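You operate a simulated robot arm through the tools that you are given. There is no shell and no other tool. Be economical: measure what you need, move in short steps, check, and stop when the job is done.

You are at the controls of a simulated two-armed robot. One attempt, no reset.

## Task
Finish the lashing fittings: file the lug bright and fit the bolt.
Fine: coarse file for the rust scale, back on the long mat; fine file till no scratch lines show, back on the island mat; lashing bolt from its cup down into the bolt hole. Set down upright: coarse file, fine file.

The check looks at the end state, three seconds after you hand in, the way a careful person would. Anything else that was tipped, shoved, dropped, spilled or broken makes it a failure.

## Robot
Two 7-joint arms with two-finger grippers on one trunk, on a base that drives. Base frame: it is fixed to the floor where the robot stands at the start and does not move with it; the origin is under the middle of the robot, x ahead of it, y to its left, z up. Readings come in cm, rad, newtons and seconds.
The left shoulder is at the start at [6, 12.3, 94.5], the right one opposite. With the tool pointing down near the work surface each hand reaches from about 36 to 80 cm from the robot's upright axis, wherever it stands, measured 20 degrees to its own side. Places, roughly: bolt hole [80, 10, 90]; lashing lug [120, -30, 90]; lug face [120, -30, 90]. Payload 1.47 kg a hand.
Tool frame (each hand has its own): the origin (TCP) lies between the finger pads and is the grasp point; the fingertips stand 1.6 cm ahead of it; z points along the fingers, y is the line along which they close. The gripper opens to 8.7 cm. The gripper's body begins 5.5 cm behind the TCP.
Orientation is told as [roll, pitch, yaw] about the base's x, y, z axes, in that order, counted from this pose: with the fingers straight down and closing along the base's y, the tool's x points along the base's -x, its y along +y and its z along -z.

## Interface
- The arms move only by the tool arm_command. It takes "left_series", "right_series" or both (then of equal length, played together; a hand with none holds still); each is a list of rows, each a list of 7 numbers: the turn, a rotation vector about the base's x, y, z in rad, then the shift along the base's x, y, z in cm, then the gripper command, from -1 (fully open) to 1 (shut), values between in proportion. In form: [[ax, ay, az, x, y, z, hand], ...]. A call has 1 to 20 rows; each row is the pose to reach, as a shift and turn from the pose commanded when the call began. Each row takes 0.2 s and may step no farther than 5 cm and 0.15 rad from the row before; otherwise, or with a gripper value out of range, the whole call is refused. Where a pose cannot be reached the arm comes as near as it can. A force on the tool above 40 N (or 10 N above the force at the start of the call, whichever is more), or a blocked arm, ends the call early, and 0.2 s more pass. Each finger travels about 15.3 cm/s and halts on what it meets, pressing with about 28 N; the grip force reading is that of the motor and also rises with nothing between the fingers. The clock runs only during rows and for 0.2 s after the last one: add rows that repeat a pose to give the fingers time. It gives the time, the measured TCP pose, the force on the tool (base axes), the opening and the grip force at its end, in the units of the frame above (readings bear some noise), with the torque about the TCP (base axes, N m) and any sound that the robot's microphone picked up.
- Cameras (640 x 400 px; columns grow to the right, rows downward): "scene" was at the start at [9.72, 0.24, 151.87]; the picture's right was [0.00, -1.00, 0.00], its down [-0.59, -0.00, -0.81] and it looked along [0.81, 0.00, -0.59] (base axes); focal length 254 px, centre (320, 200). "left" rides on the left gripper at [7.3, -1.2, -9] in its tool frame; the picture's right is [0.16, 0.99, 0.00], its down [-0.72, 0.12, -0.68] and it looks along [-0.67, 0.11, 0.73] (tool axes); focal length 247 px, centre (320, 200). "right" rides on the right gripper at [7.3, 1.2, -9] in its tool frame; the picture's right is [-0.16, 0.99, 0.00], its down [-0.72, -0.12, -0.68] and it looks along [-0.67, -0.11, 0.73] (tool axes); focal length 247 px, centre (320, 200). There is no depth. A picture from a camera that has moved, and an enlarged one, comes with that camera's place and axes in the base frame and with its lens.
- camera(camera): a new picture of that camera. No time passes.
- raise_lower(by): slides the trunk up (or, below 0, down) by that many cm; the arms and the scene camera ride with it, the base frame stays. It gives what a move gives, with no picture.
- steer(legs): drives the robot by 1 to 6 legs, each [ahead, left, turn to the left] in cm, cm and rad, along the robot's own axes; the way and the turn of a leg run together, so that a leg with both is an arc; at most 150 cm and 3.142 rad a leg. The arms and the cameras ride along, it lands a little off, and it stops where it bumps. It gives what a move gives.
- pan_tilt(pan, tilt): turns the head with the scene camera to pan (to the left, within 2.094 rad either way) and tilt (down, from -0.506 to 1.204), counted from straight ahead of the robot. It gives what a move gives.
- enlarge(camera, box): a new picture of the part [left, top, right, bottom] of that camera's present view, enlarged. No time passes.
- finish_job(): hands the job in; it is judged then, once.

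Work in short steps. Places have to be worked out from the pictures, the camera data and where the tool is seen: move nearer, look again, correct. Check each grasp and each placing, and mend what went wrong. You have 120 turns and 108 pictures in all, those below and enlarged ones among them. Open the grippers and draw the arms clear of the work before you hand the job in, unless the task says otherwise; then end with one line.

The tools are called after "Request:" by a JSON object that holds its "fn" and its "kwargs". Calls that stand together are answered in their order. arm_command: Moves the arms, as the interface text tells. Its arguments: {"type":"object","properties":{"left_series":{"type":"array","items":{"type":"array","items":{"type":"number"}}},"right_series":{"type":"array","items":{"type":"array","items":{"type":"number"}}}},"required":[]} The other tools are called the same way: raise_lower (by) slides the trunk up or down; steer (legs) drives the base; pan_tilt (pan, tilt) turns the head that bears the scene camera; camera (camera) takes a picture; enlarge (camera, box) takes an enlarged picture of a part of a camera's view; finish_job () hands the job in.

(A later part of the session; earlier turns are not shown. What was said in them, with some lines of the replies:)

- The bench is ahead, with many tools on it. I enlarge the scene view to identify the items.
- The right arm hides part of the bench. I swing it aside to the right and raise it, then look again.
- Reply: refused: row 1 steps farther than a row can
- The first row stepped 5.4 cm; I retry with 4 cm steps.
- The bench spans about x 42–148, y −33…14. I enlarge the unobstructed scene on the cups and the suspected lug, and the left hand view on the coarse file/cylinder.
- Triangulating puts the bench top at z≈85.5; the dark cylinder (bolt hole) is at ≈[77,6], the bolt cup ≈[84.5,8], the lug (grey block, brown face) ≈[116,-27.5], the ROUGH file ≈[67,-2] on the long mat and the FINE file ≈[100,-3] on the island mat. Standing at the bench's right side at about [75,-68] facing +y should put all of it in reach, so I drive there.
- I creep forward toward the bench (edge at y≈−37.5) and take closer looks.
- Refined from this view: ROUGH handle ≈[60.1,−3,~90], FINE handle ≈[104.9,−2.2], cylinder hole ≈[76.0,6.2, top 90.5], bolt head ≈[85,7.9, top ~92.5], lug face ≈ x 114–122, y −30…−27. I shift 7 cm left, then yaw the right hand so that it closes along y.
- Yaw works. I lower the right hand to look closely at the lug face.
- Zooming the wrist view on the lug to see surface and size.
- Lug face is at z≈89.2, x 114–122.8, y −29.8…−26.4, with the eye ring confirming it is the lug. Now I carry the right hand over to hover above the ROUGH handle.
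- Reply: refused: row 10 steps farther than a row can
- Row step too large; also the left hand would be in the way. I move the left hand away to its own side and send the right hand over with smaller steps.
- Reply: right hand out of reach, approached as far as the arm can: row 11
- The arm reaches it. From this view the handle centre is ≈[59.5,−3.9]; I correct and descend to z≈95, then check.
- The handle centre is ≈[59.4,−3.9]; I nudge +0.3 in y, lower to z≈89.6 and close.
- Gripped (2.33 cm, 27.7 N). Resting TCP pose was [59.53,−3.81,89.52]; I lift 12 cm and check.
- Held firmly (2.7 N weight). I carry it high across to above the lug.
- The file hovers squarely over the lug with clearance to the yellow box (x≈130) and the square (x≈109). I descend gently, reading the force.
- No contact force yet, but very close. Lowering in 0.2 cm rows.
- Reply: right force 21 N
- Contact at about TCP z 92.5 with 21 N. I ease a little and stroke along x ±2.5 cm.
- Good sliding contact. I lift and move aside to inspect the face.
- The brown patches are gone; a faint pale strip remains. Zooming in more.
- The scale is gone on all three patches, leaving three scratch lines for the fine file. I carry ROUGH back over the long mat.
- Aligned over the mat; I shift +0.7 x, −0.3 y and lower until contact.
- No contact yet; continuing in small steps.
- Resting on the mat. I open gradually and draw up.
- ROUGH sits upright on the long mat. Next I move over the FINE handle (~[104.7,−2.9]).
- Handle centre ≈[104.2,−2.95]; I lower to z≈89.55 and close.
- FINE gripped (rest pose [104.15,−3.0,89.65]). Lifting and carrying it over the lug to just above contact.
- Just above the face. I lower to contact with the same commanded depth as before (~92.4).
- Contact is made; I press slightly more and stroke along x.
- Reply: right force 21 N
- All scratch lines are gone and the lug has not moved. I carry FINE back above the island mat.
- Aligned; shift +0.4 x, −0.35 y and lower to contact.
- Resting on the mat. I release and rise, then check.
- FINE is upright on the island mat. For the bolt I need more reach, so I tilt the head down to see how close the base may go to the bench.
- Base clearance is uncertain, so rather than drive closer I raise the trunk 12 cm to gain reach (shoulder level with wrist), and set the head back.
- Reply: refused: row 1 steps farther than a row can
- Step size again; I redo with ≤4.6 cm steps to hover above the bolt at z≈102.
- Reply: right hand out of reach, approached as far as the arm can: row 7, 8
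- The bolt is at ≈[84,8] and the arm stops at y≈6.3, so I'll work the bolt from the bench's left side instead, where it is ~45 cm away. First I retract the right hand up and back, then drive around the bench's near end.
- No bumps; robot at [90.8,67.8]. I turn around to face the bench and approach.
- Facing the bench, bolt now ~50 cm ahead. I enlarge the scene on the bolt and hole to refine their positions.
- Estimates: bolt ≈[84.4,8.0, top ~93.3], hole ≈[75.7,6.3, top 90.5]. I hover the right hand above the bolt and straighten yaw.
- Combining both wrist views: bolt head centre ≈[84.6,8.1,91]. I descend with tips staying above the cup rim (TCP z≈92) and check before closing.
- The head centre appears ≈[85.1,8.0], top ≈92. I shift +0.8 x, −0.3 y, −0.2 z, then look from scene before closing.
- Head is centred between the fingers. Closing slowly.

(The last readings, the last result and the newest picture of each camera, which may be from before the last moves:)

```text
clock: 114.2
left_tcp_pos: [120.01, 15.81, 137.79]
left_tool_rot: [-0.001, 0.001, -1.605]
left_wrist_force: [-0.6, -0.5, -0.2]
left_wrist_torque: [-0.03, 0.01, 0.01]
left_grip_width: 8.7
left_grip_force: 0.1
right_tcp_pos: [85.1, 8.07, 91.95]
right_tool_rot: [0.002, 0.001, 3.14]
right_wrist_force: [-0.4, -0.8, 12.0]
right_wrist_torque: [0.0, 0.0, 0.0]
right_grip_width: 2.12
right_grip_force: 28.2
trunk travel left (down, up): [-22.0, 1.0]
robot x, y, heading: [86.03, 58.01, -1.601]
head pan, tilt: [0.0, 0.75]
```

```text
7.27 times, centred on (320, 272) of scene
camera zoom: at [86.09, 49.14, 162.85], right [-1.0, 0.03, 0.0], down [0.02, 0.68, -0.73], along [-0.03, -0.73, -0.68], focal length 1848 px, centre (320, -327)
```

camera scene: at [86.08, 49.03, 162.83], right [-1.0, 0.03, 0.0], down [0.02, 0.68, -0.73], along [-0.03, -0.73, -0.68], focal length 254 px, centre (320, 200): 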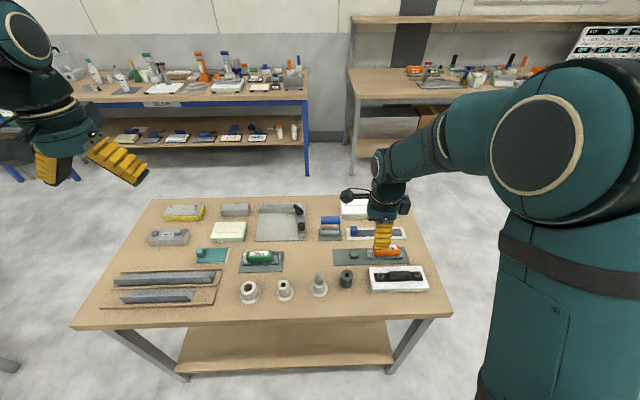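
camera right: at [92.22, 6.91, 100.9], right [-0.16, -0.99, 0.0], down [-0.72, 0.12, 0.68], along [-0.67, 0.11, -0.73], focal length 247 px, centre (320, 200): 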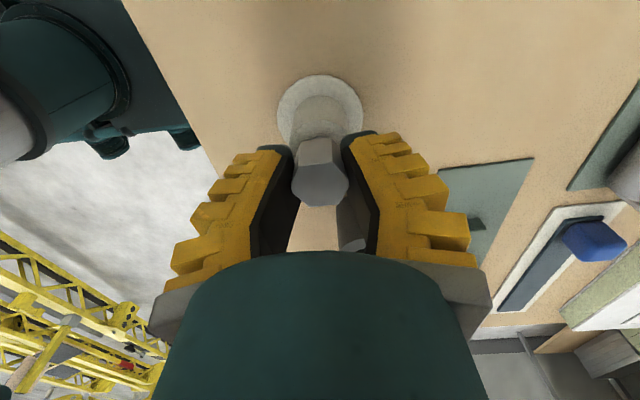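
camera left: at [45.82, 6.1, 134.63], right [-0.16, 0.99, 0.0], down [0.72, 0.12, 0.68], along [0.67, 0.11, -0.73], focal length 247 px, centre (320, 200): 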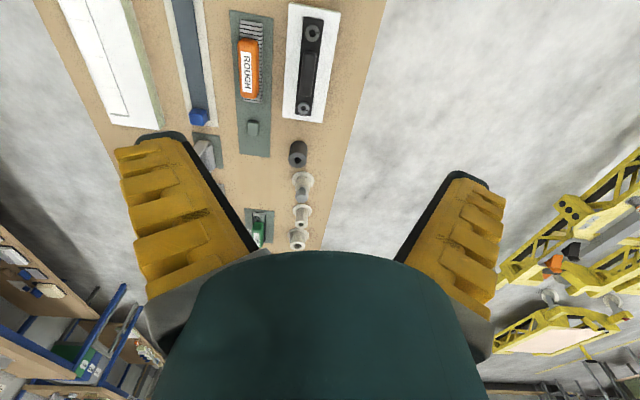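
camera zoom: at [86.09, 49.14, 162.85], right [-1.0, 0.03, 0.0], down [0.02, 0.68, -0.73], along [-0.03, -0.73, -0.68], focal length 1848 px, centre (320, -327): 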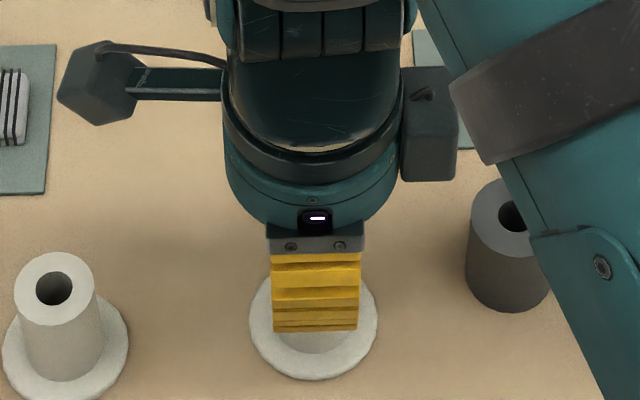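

Gripped (2.12 cm across flats). Lifting straight up.

Request:
{"fn": "arm_command", "kwargs": {"right_series": [[0, 0, 0, 0, 0, 1, 1], [0, 0, 0, 0, 0, 2, 1], [0, 0, 0, 0, 0, 4, 1], [0, 0, 0, 0, 0, 6, 1], [0, 0, 0, 0, 0, 9, 1], [0, 0, 0, 0, 0, 9, 1]]}}

Request:
{"fn": "camera", "kwargs": {"camera": "right"}}

Request:
{"fn": "enlarge", "kwargs": {"camera": "scene", "box": [270, 215, 370, 300]}}

```text
clock: 115.6
left_tcp_pos: [120.01, 15.66, 137.6]
left_tool_rot: [-0.001, 0.0, -1.606]
left_wrist_force: [0.6, -0.4, -0.3]
left_wrist_torque: [0.0, 0.01, 0.03]
left_grip_width: 8.72
left_grip_force: 0.1
right_tcp_pos: [85.26, 7.95, 100.96]
right_tool_rot: [-0.001, -0.001, 3.139]
right_wrist_force: [0.4, -0.5, -0.6]
right_wrist_torque: [0.06, 0.01, -0.01]
right_grip_width: 1.96
right_grip_force: 28.1
trunk travel left (down, up): [-22.0, 1.0]
robot x, y, heading: [86.44, 58.32, -1.606]
head pan, tilt: [0.0, 0.75]
```

```text
44 pictures are left
camera right: at [92.42, 6.76, 109.79], right [-0.16, -0.99, 0.0], down [-0.72, 0.12, 0.68], along [-0.67, 0.11, -0.73], focal length 247 px, centre (320, 200)
```

right: 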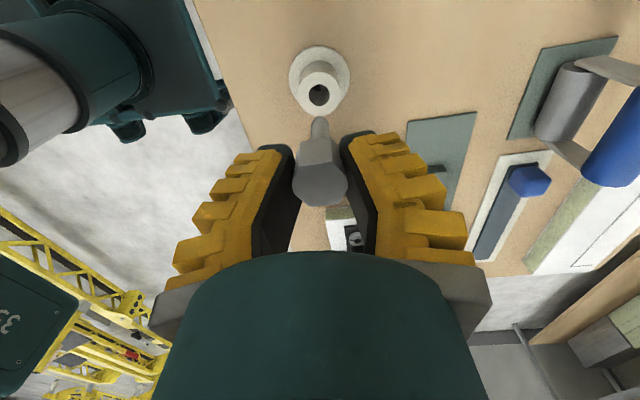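

```text
4.71 times, centred on (320, 258) of scene
camera zoom: at [86.1, 48.99, 162.83], right [-1.0, 0.03, 0.0], down [0.02, 0.68, -0.73], along [-0.03, -0.73, -0.68], focal length 1196 px, centre (320, -71)
```

zoom: 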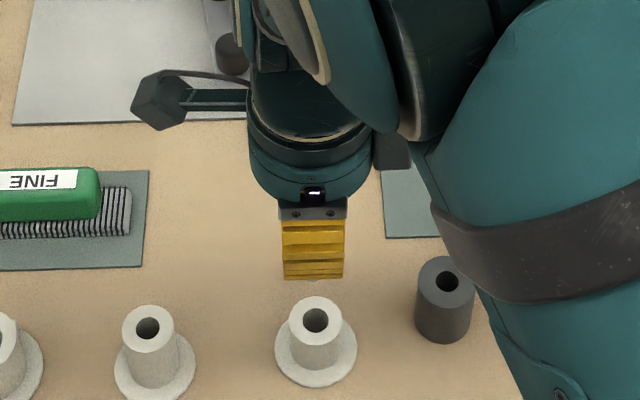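

Bolt is out, cup stayed upright. Triangulating two scene views gives the hole at [76.0,6.35,90.3]. Tip is ~6 cm below TCP, so I stay high and move above the hole.

Request:
{"fn": "arm_command", "kwargs": {"right_series": [[0, 0, 0, -3, -0.5, 0, 1], [0, 0, 0, -6, -1.1, 0, 1], [0, 0, 0, -9.1, -1.65, 0, 1], [0, 0, 0, -9.1, -1.65, 0, 1], [0, 0, 0, -9.1, -1.65, 0, 1]]}}

Request:
{"fn": "enlarge", "kwargs": {"camera": "right", "box": [270, 60, 370, 140]}}

Request:
{"fn": "enlarge", "kwargs": {"camera": "scene", "box": [310, 240, 390, 300]}}

```text
clock: 116.8
left_tcp_pos: [120.01, 15.74, 137.65]
left_tool_rot: [0.0, 0.0, -1.607]
left_wrist_force: [-0.3, -0.8, 0.4]
left_wrist_torque: [0.0, -0.04, -0.01]
left_grip_width: 8.69
left_grip_force: 0.1
right_tcp_pos: [75.95, 6.48, 101.1]
right_tool_rot: [0.001, 0.0, 3.139]
right_wrist_force: [-0.2, -0.5, -0.5]
right_wrist_torque: [0.0, 0.04, -0.01]
right_grip_width: 1.91
right_grip_force: 28.0
trunk travel left (down, up): [-22.0, 1.0]
robot x, y, heading: [86.65, 58.15, -1.609]
head pan, tilt: [0.0, 0.75]
```

```text
5.00 times, centred on (320, 100) of right
camera zoom: at [83.09, 5.25, 110.0], right [-0.16, -0.99, 0.0], down [-0.72, 0.12, 0.68], along [-0.67, 0.11, -0.73], focal length 1235 px, centre (320, 700)
```

zoom: 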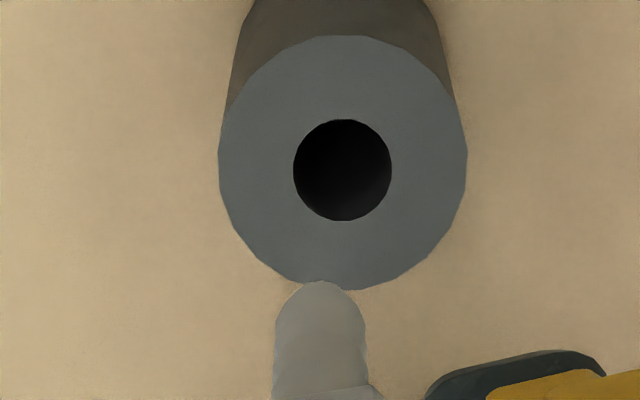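

```text
6.67 times, centred on (350, 270) of scene
camera zoom: at [86.05, 49.05, 162.83], right [-1.0, 0.03, 0.0], down [0.02, 0.68, -0.73], along [-0.03, -0.73, -0.68], focal length 1694 px, centre (120, -267)
```

zoom: 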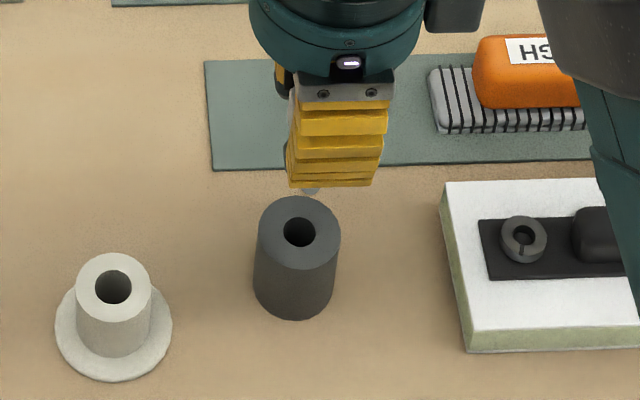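

The bolt axis projects at column 320, the hole at 342: I need about −0.34 cm y and ~+0.15 x. Tip is at z≈94.5; I correct and lower 3.2 cm to bring it just above the rim, then re-inspect.

Request:
{"fn": "arm_command", "kwargs": {"right_series": [[0, 0, 0, 0.15, -0.34, -1, 1], [0, 0, 0, 0.15, -0.34, -2.2, 1], [0, 0, 0, 0.15, -0.34, -3.2, 1], [0, 0, 0, 0.15, -0.34, -3.2, 1]]}}

Request:
{"fn": "enlarge", "kwargs": {"camera": "right", "box": [270, 80, 370, 160]}}

Request:
{"fn": "enlarge", "kwargs": {"camera": "scene", "box": [330, 250, 380, 290]}}

```text
clock: 117.8
left_tcp_pos: [120.04, 15.84, 137.69]
left_tool_rot: [0.001, 0.0, -1.606]
left_wrist_force: [-0.7, 0.2, 0.2]
left_wrist_torque: [-0.01, -0.02, 0.0]
left_grip_width: 8.7
left_grip_force: 0.0
right_tcp_pos: [76.24, 5.93, 97.98]
right_tool_rot: [0.0, 0.001, 3.139]
right_wrist_force: [0.0, -0.4, -0.1]
right_wrist_torque: [-0.02, -0.02, 0.01]
right_grip_width: 1.91
right_grip_force: 27.9
trunk travel left (down, up): [-22.0, 1.0]
robot x, y, heading: [86.47, 58.17, -1.606]
head pan, tilt: [0.0, 0.75]
```

```text
5.00 times, centred on (320, 120) of right
camera zoom: at [83.43, 4.84, 106.85], right [-0.16, -0.99, 0.0], down [-0.72, 0.12, 0.68], along [-0.67, 0.11, -0.73], focal length 1235 px, centre (320, 600)
```

zoom: 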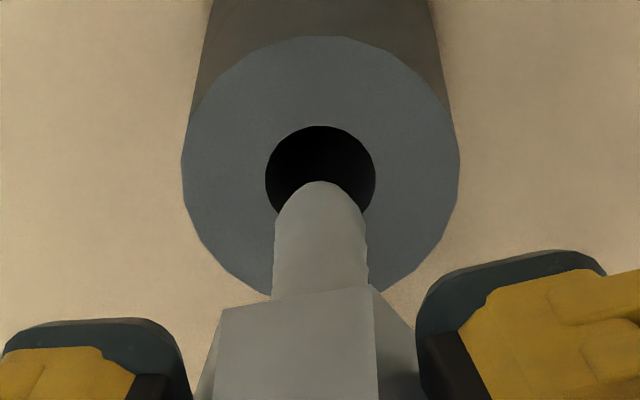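

```text
10.00 times, centred on (355, 270) of scene
camera zoom: at [86.09, 49.07, 162.83], right [-1.0, 0.03, 0.0], down [0.02, 0.68, -0.73], along [-0.03, -0.73, -0.68], focal length 2541 px, centre (-30, -500)
```

zoom: 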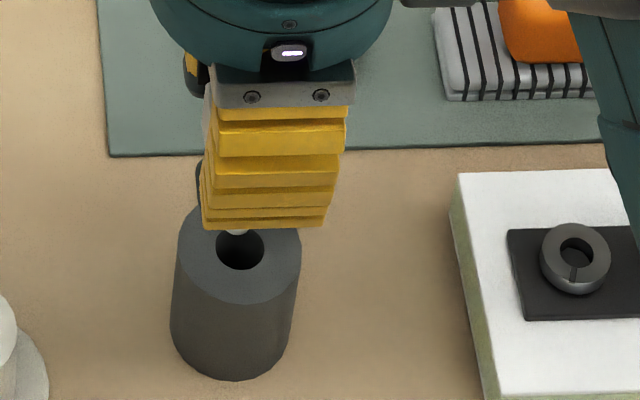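

Columns coincide in the wrist view and nearly so in the scene view. I lower slowly 1.8 cm, watching the force.

Request:
{"fn": "arm_command", "kwargs": {"right_series": [[0, 0, 0, 0, 0, -0.4, 1], [0, 0, 0, 0, 0, -0.8, 1], [0, 0, 0, 0, 0, -1.1, 1], [0, 0, 0, 0, 0, -1.4, 1], [0, 0, 0, 0, 0, -1.6, 1], [0, 0, 0, 0, 0, -1.8, 1]]}}

Request:
{"fn": "enlarge", "kwargs": {"camera": "right", "box": [270, 80, 370, 160]}}

Request:
{"fn": "enlarge", "kwargs": {"camera": "scene", "box": [330, 250, 380, 290]}}

```text
clock: 119.2
left_tcp_pos: [120.02, 15.68, 137.72]
left_tool_rot: [0.0, 0.0, -1.606]
left_wrist_force: [-0.8, -0.1, 0.6]
left_wrist_torque: [-0.01, 0.01, 0.01]
left_grip_width: 8.7
left_grip_force: 0.0
right_tcp_pos: [76.18, 6.15, 96.06]
right_tool_rot: [0.0, 0.001, 3.139]
right_wrist_force: [0.0, -0.5, 0.1]
right_wrist_torque: [0.0, 0.01, 0.0]
right_grip_width: 2.06
right_grip_force: 27.8
trunk travel left (down, up): [-22.0, 1.0]
robot x, y, heading: [86.34, 58.06, -1.603]
head pan, tilt: [0.0, 0.75]
```

```text
5.00 times, centred on (320, 120) of right
camera zoom: at [83.39, 4.83, 105.04], right [-0.16, -0.99, 0.0], down [-0.72, 0.12, 0.68], along [-0.67, 0.11, -0.73], focal length 1235 px, centre (320, 600)
```

zoom: 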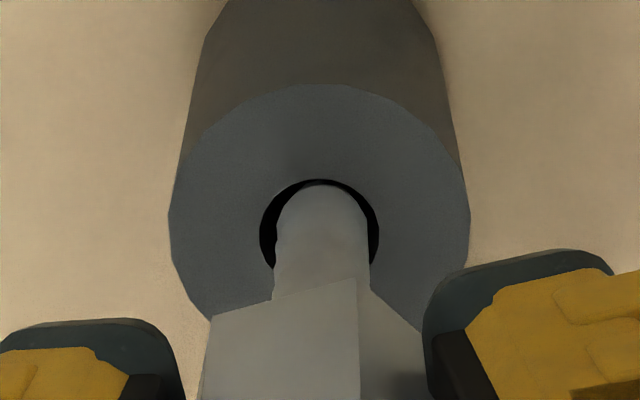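

```text
10.00 times, centred on (355, 270) of scene
camera zoom: at [86.09, 49.04, 162.83], right [-1.0, 0.03, 0.0], down [0.02, 0.68, -0.73], along [-0.03, -0.73, -0.68], focal length 2541 px, centre (-30, -500)
```

zoom: 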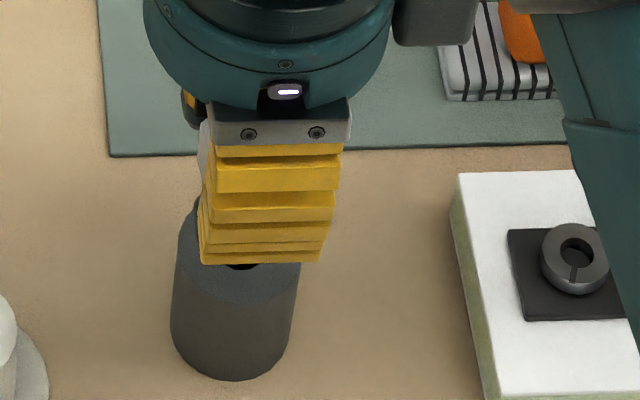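

The tip is right at the rim with a slightly tight +x side; scene and wrist views agree on a −0.12 x correction. I apply it and lower a bit further.

Request:
{"fn": "arm_command", "kwargs": {"right_series": [[0, 0, 0, -0.12, 0.04, 0, 1], [0, 0, 0, -0.12, 0.04, -0.2, 1], [0, 0, 0, -0.12, 0.04, -0.4, 1], [0, 0, 0, -0.12, 0.04, -0.6, 1], [0, 0, 0, -0.12, 0.04, -0.8, 1]]}}

Request:
{"fn": "enlarge", "kwargs": {"camera": "right", "box": [270, 80, 370, 160]}}

```text
clock: 120.4
left_tcp_pos: [119.97, 15.69, 137.7]
left_tool_rot: [0.0, 0.0, -1.606]
left_wrist_force: [0.1, -0.2, -0.1]
left_wrist_torque: [-0.02, -0.01, -0.01]
left_grip_width: 8.72
left_grip_force: 0.1
right_tcp_pos: [76.17, 6.06, 95.35]
right_tool_rot: [0.0, 0.0, 3.14]
right_wrist_force: [-0.3, 0.8, -0.6]
right_wrist_torque: [-0.01, 0.01, 0.0]
right_grip_width: 2.06
right_grip_force: 27.9
trunk travel left (down, up): [-22.0, 1.0]
robot x, y, heading: [86.74, 58.09, -1.608]
head pan, tilt: [0.0, 0.75]
```

```text
5.00 times, centred on (320, 120) of right
camera zoom: at [83.29, 4.79, 104.16], right [-0.16, -0.99, 0.0], down [-0.72, 0.12, 0.68], along [-0.67, 0.11, -0.73], focal length 1235 px, centre (320, 600)
```

zoom: 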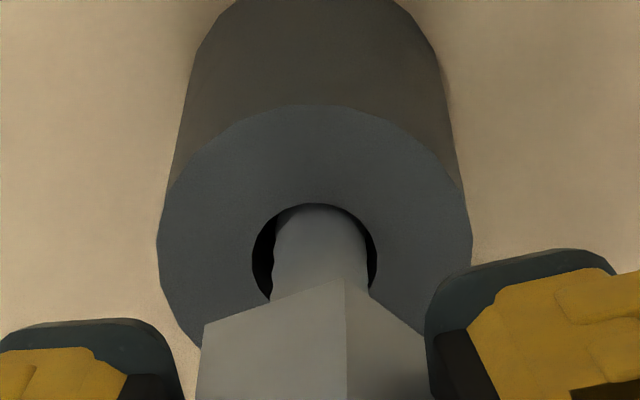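

The tip is inside the hole with no force. I add +0.05 y and continue down 2.4 cm.

Request:
{"fn": "arm_command", "kwargs": {"right_series": [[0, 0, 0, 0, 0.05, -0.3, 1], [0, 0, 0, 0, 0.05, -0.7, 1], [0, 0, 0, 0, 0.05, -1.1, 1], [0, 0, 0, 0, 0.05, -1.5, 1], [0, 0, 0, 0, 0.05, -1.9, 1], [0, 0, 0, 0, 0.05, -2.3, 1]]}}

Request:
{"fn": "enlarge", "kwargs": {"camera": "right", "box": [270, 80, 370, 160]}}

```text
clock: 121.8
left_tcp_pos: [119.93, 15.71, 137.62]
left_tool_rot: [0.0, -0.002, -1.606]
left_wrist_force: [-0.8, 0.1, 0.3]
left_wrist_torque: [-0.02, -0.02, 0.03]
left_grip_width: 8.69
left_grip_force: 0.0
right_tcp_pos: [76.24, 5.97, 92.9]
right_tool_rot: [0.0, 0.0, 3.139]
right_wrist_force: [0.1, -0.3, -1.3]
right_wrist_torque: [-0.01, 0.02, 0.02]
right_grip_width: 2.06
right_grip_force: 27.7
trunk travel left (down, up): [-22.0, 1.0]
robot x, y, heading: [86.58, 57.93, -1.608]
head pan, tilt: [0.0, 0.75]
```

```text
5.00 times, centred on (320, 120) of right
camera zoom: at [83.37, 4.83, 101.92], right [-0.16, -0.99, 0.0], down [-0.72, 0.12, 0.68], along [-0.67, 0.11, -0.73], focal length 1235 px, centre (320, 600)
```

zoom: 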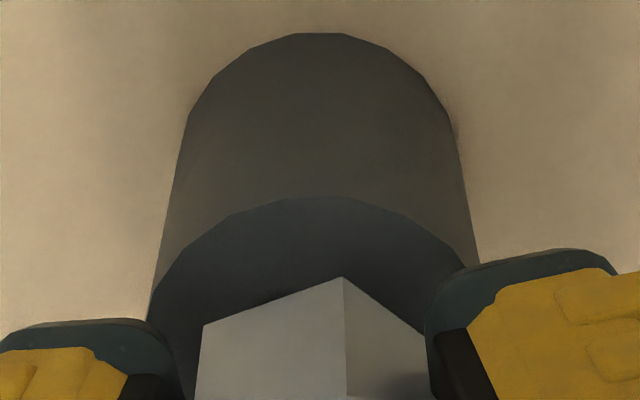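

Still free; head nears the rim. Lowering in small steps to seat.

Request:
{"fn": "arm_command", "kwargs": {"right_series": [[0, 0, 0, 0, 0, -0.3, 1], [0, 0, 0, 0, 0, -0.5, 1], [0, 0, 0, 0, 0, -0.7, 1], [0, 0, 0, 0, 0, -0.9, 1]]}}

```text
clock: 122.8
left_tcp_pos: [120.0, 15.69, 137.62]
left_tool_rot: [0.0, 0.0, -1.604]
left_wrist_force: [0.2, -0.8, 0.3]
left_wrist_torque: [0.01, -0.02, 0.04]
left_grip_width: 8.69
left_grip_force: 0.0
right_tcp_pos: [76.23, 6.31, 92.19]
right_tool_rot: [-0.001, 0.001, 3.14]
right_wrist_force: [0.6, -0.1, -0.8]
right_wrist_torque: [0.01, -0.04, -0.04]
right_grip_width: 2.02
right_grip_force: 28.1
trunk travel left (down, up): [-22.0, 1.0]
robot x, y, heading: [86.3, 58.33, -1.609]
head pan, tilt: [0.0, 0.75]
```

Request:
{"fn": "arm_command", "kwargs": {"right_series": [[0, 0, 0, 0, 0, -0.2, 1], [0, 0, 0, 0, 0, -0.4, 1], [0, 0, 0, 0, 0, -0.5, 1]]}}

Request:
{"fn": "enlarge", "kwargs": {"camera": "right", "box": [240, 80, 400, 200]}}

Request:
{"fn": "enlarge", "kwargs": {"camera": "scene", "box": [330, 250, 380, 290]}}

```text
clock: 123.6
left_tcp_pos: [119.93, 15.88, 137.7]
left_tool_rot: [0.001, -0.001, -1.605]
left_wrist_force: [0.4, 0.3, 0.7]
left_wrist_torque: [0.06, -0.01, 0.01]
left_grip_width: 8.68
left_grip_force: 0.0
right_tcp_pos: [76.1, 6.15, 91.65]
right_tool_rot: [0.001, -0.001, 3.139]
right_wrist_force: [-0.3, 1.6, 20.1]
right_wrist_torque: [0.02, -0.02, -0.08]
right_grip_width: 1.79
right_grip_force: 27.9
trunk travel left (down, up): [-22.0, 1.0]
robot x, y, heading: [86.25, 57.98, -1.607]
head pan, tilt: [0.0, 0.75]
```

```text
3.33 times, centred on (320, 140) of right
camera zoom: at [83.32, 5.01, 100.57], right [-0.16, -0.99, 0.0], down [-0.72, 0.12, 0.68], along [-0.67, 0.11, -0.73], focal length 823 px, centre (320, 400)
```

zoom: 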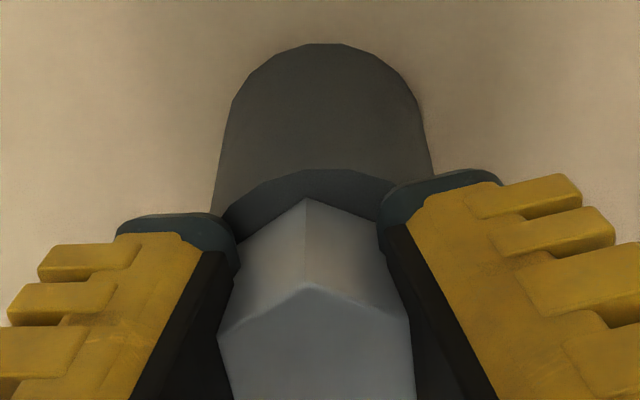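

```text
10.00 times, centred on (355, 270) of scene
camera zoom: at [86.13, 49.24, 162.86], right [-1.0, 0.03, 0.0], down [0.02, 0.68, -0.73], along [-0.03, -0.73, -0.68], focal length 2541 px, centre (-30, -500)
```

zoom: 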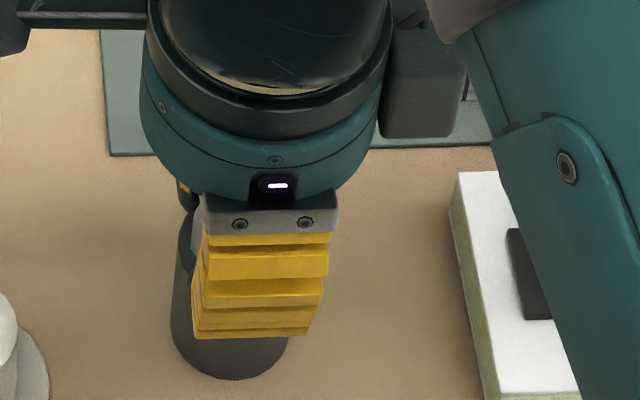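

Seated (20 N on the head). I ease off, open, and rise.

Request:
{"fn": "arm_command", "kwargs": {"right_series": [[0, 0, 0, 0, 0, 0.3, 1], [0, 0, 0, 0, 0, 0.3, 0.5], [0, 0, 0, 0, 0, 0.3, 0.2], [0, 0, 0, 0, 0, 0.3, -0.2], [0, 0, 0, 0, 0, 0.3, -0.3], [0, 0, 0, 0, 0, 2, -0.3], [0, 0, 0, 0, 0, 5, -0.3], [0, 0, 0, 0, 0, 9, -0.3], [0, 0, 0, 0, 0, 13, -0.3]]}}

Request:
{"fn": "camera", "kwargs": {"camera": "right"}}

Request:
{"fn": "enlarge", "kwargs": {"camera": "scene", "box": [310, 240, 390, 300]}}

```text
clock: 125.6
left_tcp_pos: [119.99, 15.86, 137.65]
left_tool_rot: [-0.001, 0.001, -1.605]
left_wrist_force: [0.6, 0.2, 1.0]
left_wrist_torque: [0.03, 0.01, -0.03]
left_grip_width: 8.72
left_grip_force: 0.1
right_tcp_pos: [76.12, 6.23, 104.33]
right_tool_rot: [0.001, -0.001, 3.141]
right_wrist_force: [-0.7, 0.3, -0.3]
right_wrist_torque: [0.0, 0.01, 0.02]
right_grip_width: 6.13
right_grip_force: 3.6
trunk travel left (down, up): [-22.0, 1.0]
robot x, y, heading: [86.42, 58.56, -1.607]
head pan, tilt: [0.0, 0.75]
```

```text
32 pictures are left
camera right: at [83.29, 5.03, 113.25], right [-0.16, -0.99, 0.0], down [-0.72, 0.12, 0.68], along [-0.67, 0.11, -0.73], focal length 247 px, centre (320, 200)
```

right: 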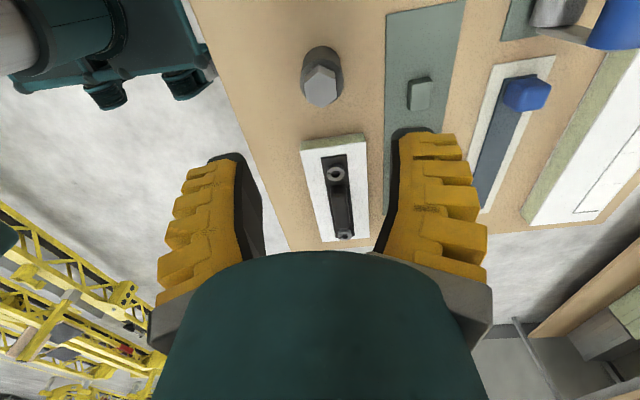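

```text
6.67 times, centred on (350, 270) of scene
camera zoom: at [86.1, 49.15, 162.84], right [-1.0, 0.03, 0.0], down [0.02, 0.68, -0.73], along [-0.03, -0.73, -0.68], focal length 1694 px, centre (120, -267)
```

zoom: 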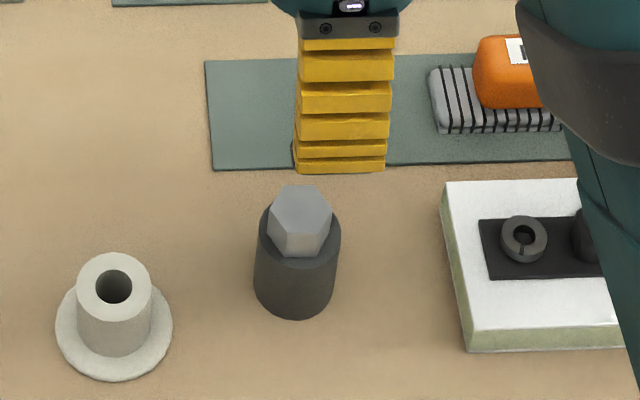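

Bolt is seated flush in the hole. I retract the right arm off the bench and take a final look at everything, including the lug face.

Request:
{"fn": "arm_command", "kwargs": {"right_series": [[0, 0, 0, 0, 0, 4, -0.3], [0, 0, 0, -1, 3, 7, -0.5], [0, 0, 0, -3, 6, 9, -0.7], [0, 0, 0, -6, 9, 10, -1], [0, 0, 0, -10, 11, 10, -1], [0, 0, 0, -14, 12, 10, -1], [0, 0, 0, -18, 12, 10, -1]]}}

Request:
{"fn": "camera", "kwargs": {"camera": "scene"}}

Request:
{"fn": "enlarge", "kwargs": {"camera": "scene", "box": [200, 190, 270, 230]}}

Request:
{"fn": "enlarge", "kwargs": {"camera": "scene", "box": [230, 220, 440, 310]}}

```text
clock: 127.2
left_tcp_pos: [119.97, 15.69, 137.61]
left_tool_rot: [0.0, 0.0, -1.607]
left_wrist_force: [-0.2, -0.6, 0.6]
left_wrist_torque: [-0.01, 0.0, 0.0]
left_grip_width: 8.71
left_grip_force: 0.0
right_tcp_pos: [57.89, 17.68, 114.6]
right_tool_rot: [0.0, -0.001, 3.139]
right_wrist_force: [-0.6, -0.2, -0.9]
right_wrist_torque: [0.0, -0.05, -0.01]
right_grip_width: 8.72
right_grip_force: 0.0
trunk travel left (down, up): [-22.0, 1.0]
robot x, y, heading: [86.65, 58.32, -1.609]
head pan, tilt: [0.0, 0.75]
```

```text
30 pictures are left
camera scene: at [85.97, 49.01, 162.83], right [-1.0, 0.03, 0.0], down [0.02, 0.68, -0.73], along [-0.03, -0.73, -0.68], focal length 254 px, centre (320, 200)
```

scene: 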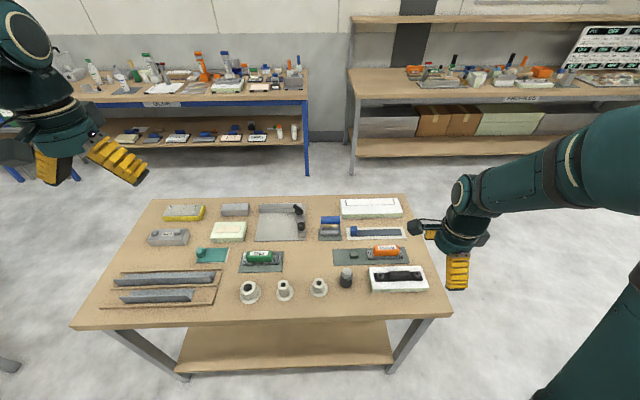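

```text
9.14 times, centred on (235, 210) of scene
camera zoom: at [85.97, 49.01, 162.83], right [-1.0, 0.03, 0.0], down [0.02, 0.68, -0.73], along [-0.03, -0.73, -0.68], focal length 2323 px, centre (1097, 109)
```

zoom: 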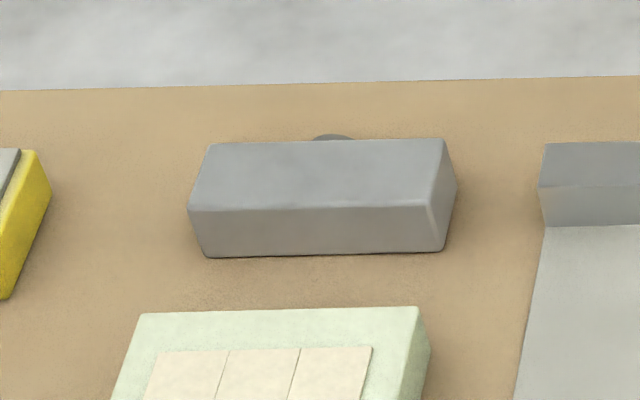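

```text
3.05 times, centred on (335, 265) of scene
camera zoom: at [85.97, 49.01, 162.83], right [-1.0, 0.03, 0.0], down [0.02, 0.68, -0.73], along [-0.03, -0.73, -0.68], focal length 774 px, centre (274, 2)
```

zoom: 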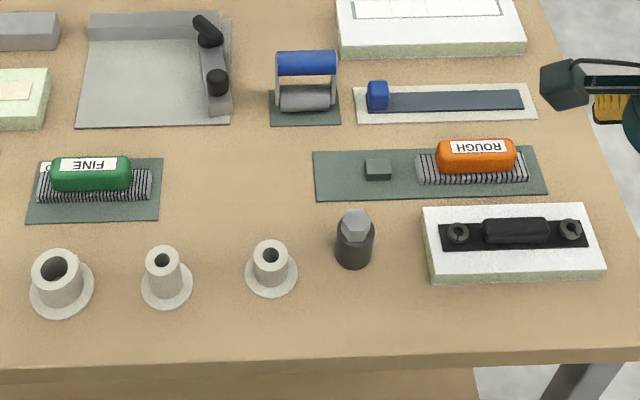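

The lug face shows no rust or scratch lines. Both files are upright on their mats, the bolt is seated, nothing else moved, and both grippers are open and clear. I hand the job in.

Request:
{"fn": "finish_job", "kwargs": {}}

```text
The job is handed in.
```

The job is handed in: the lug is filed bright with no rust or scratch lines showing, both files are upright on their own mats, and the lashing bolt is seated in the bolt hole.
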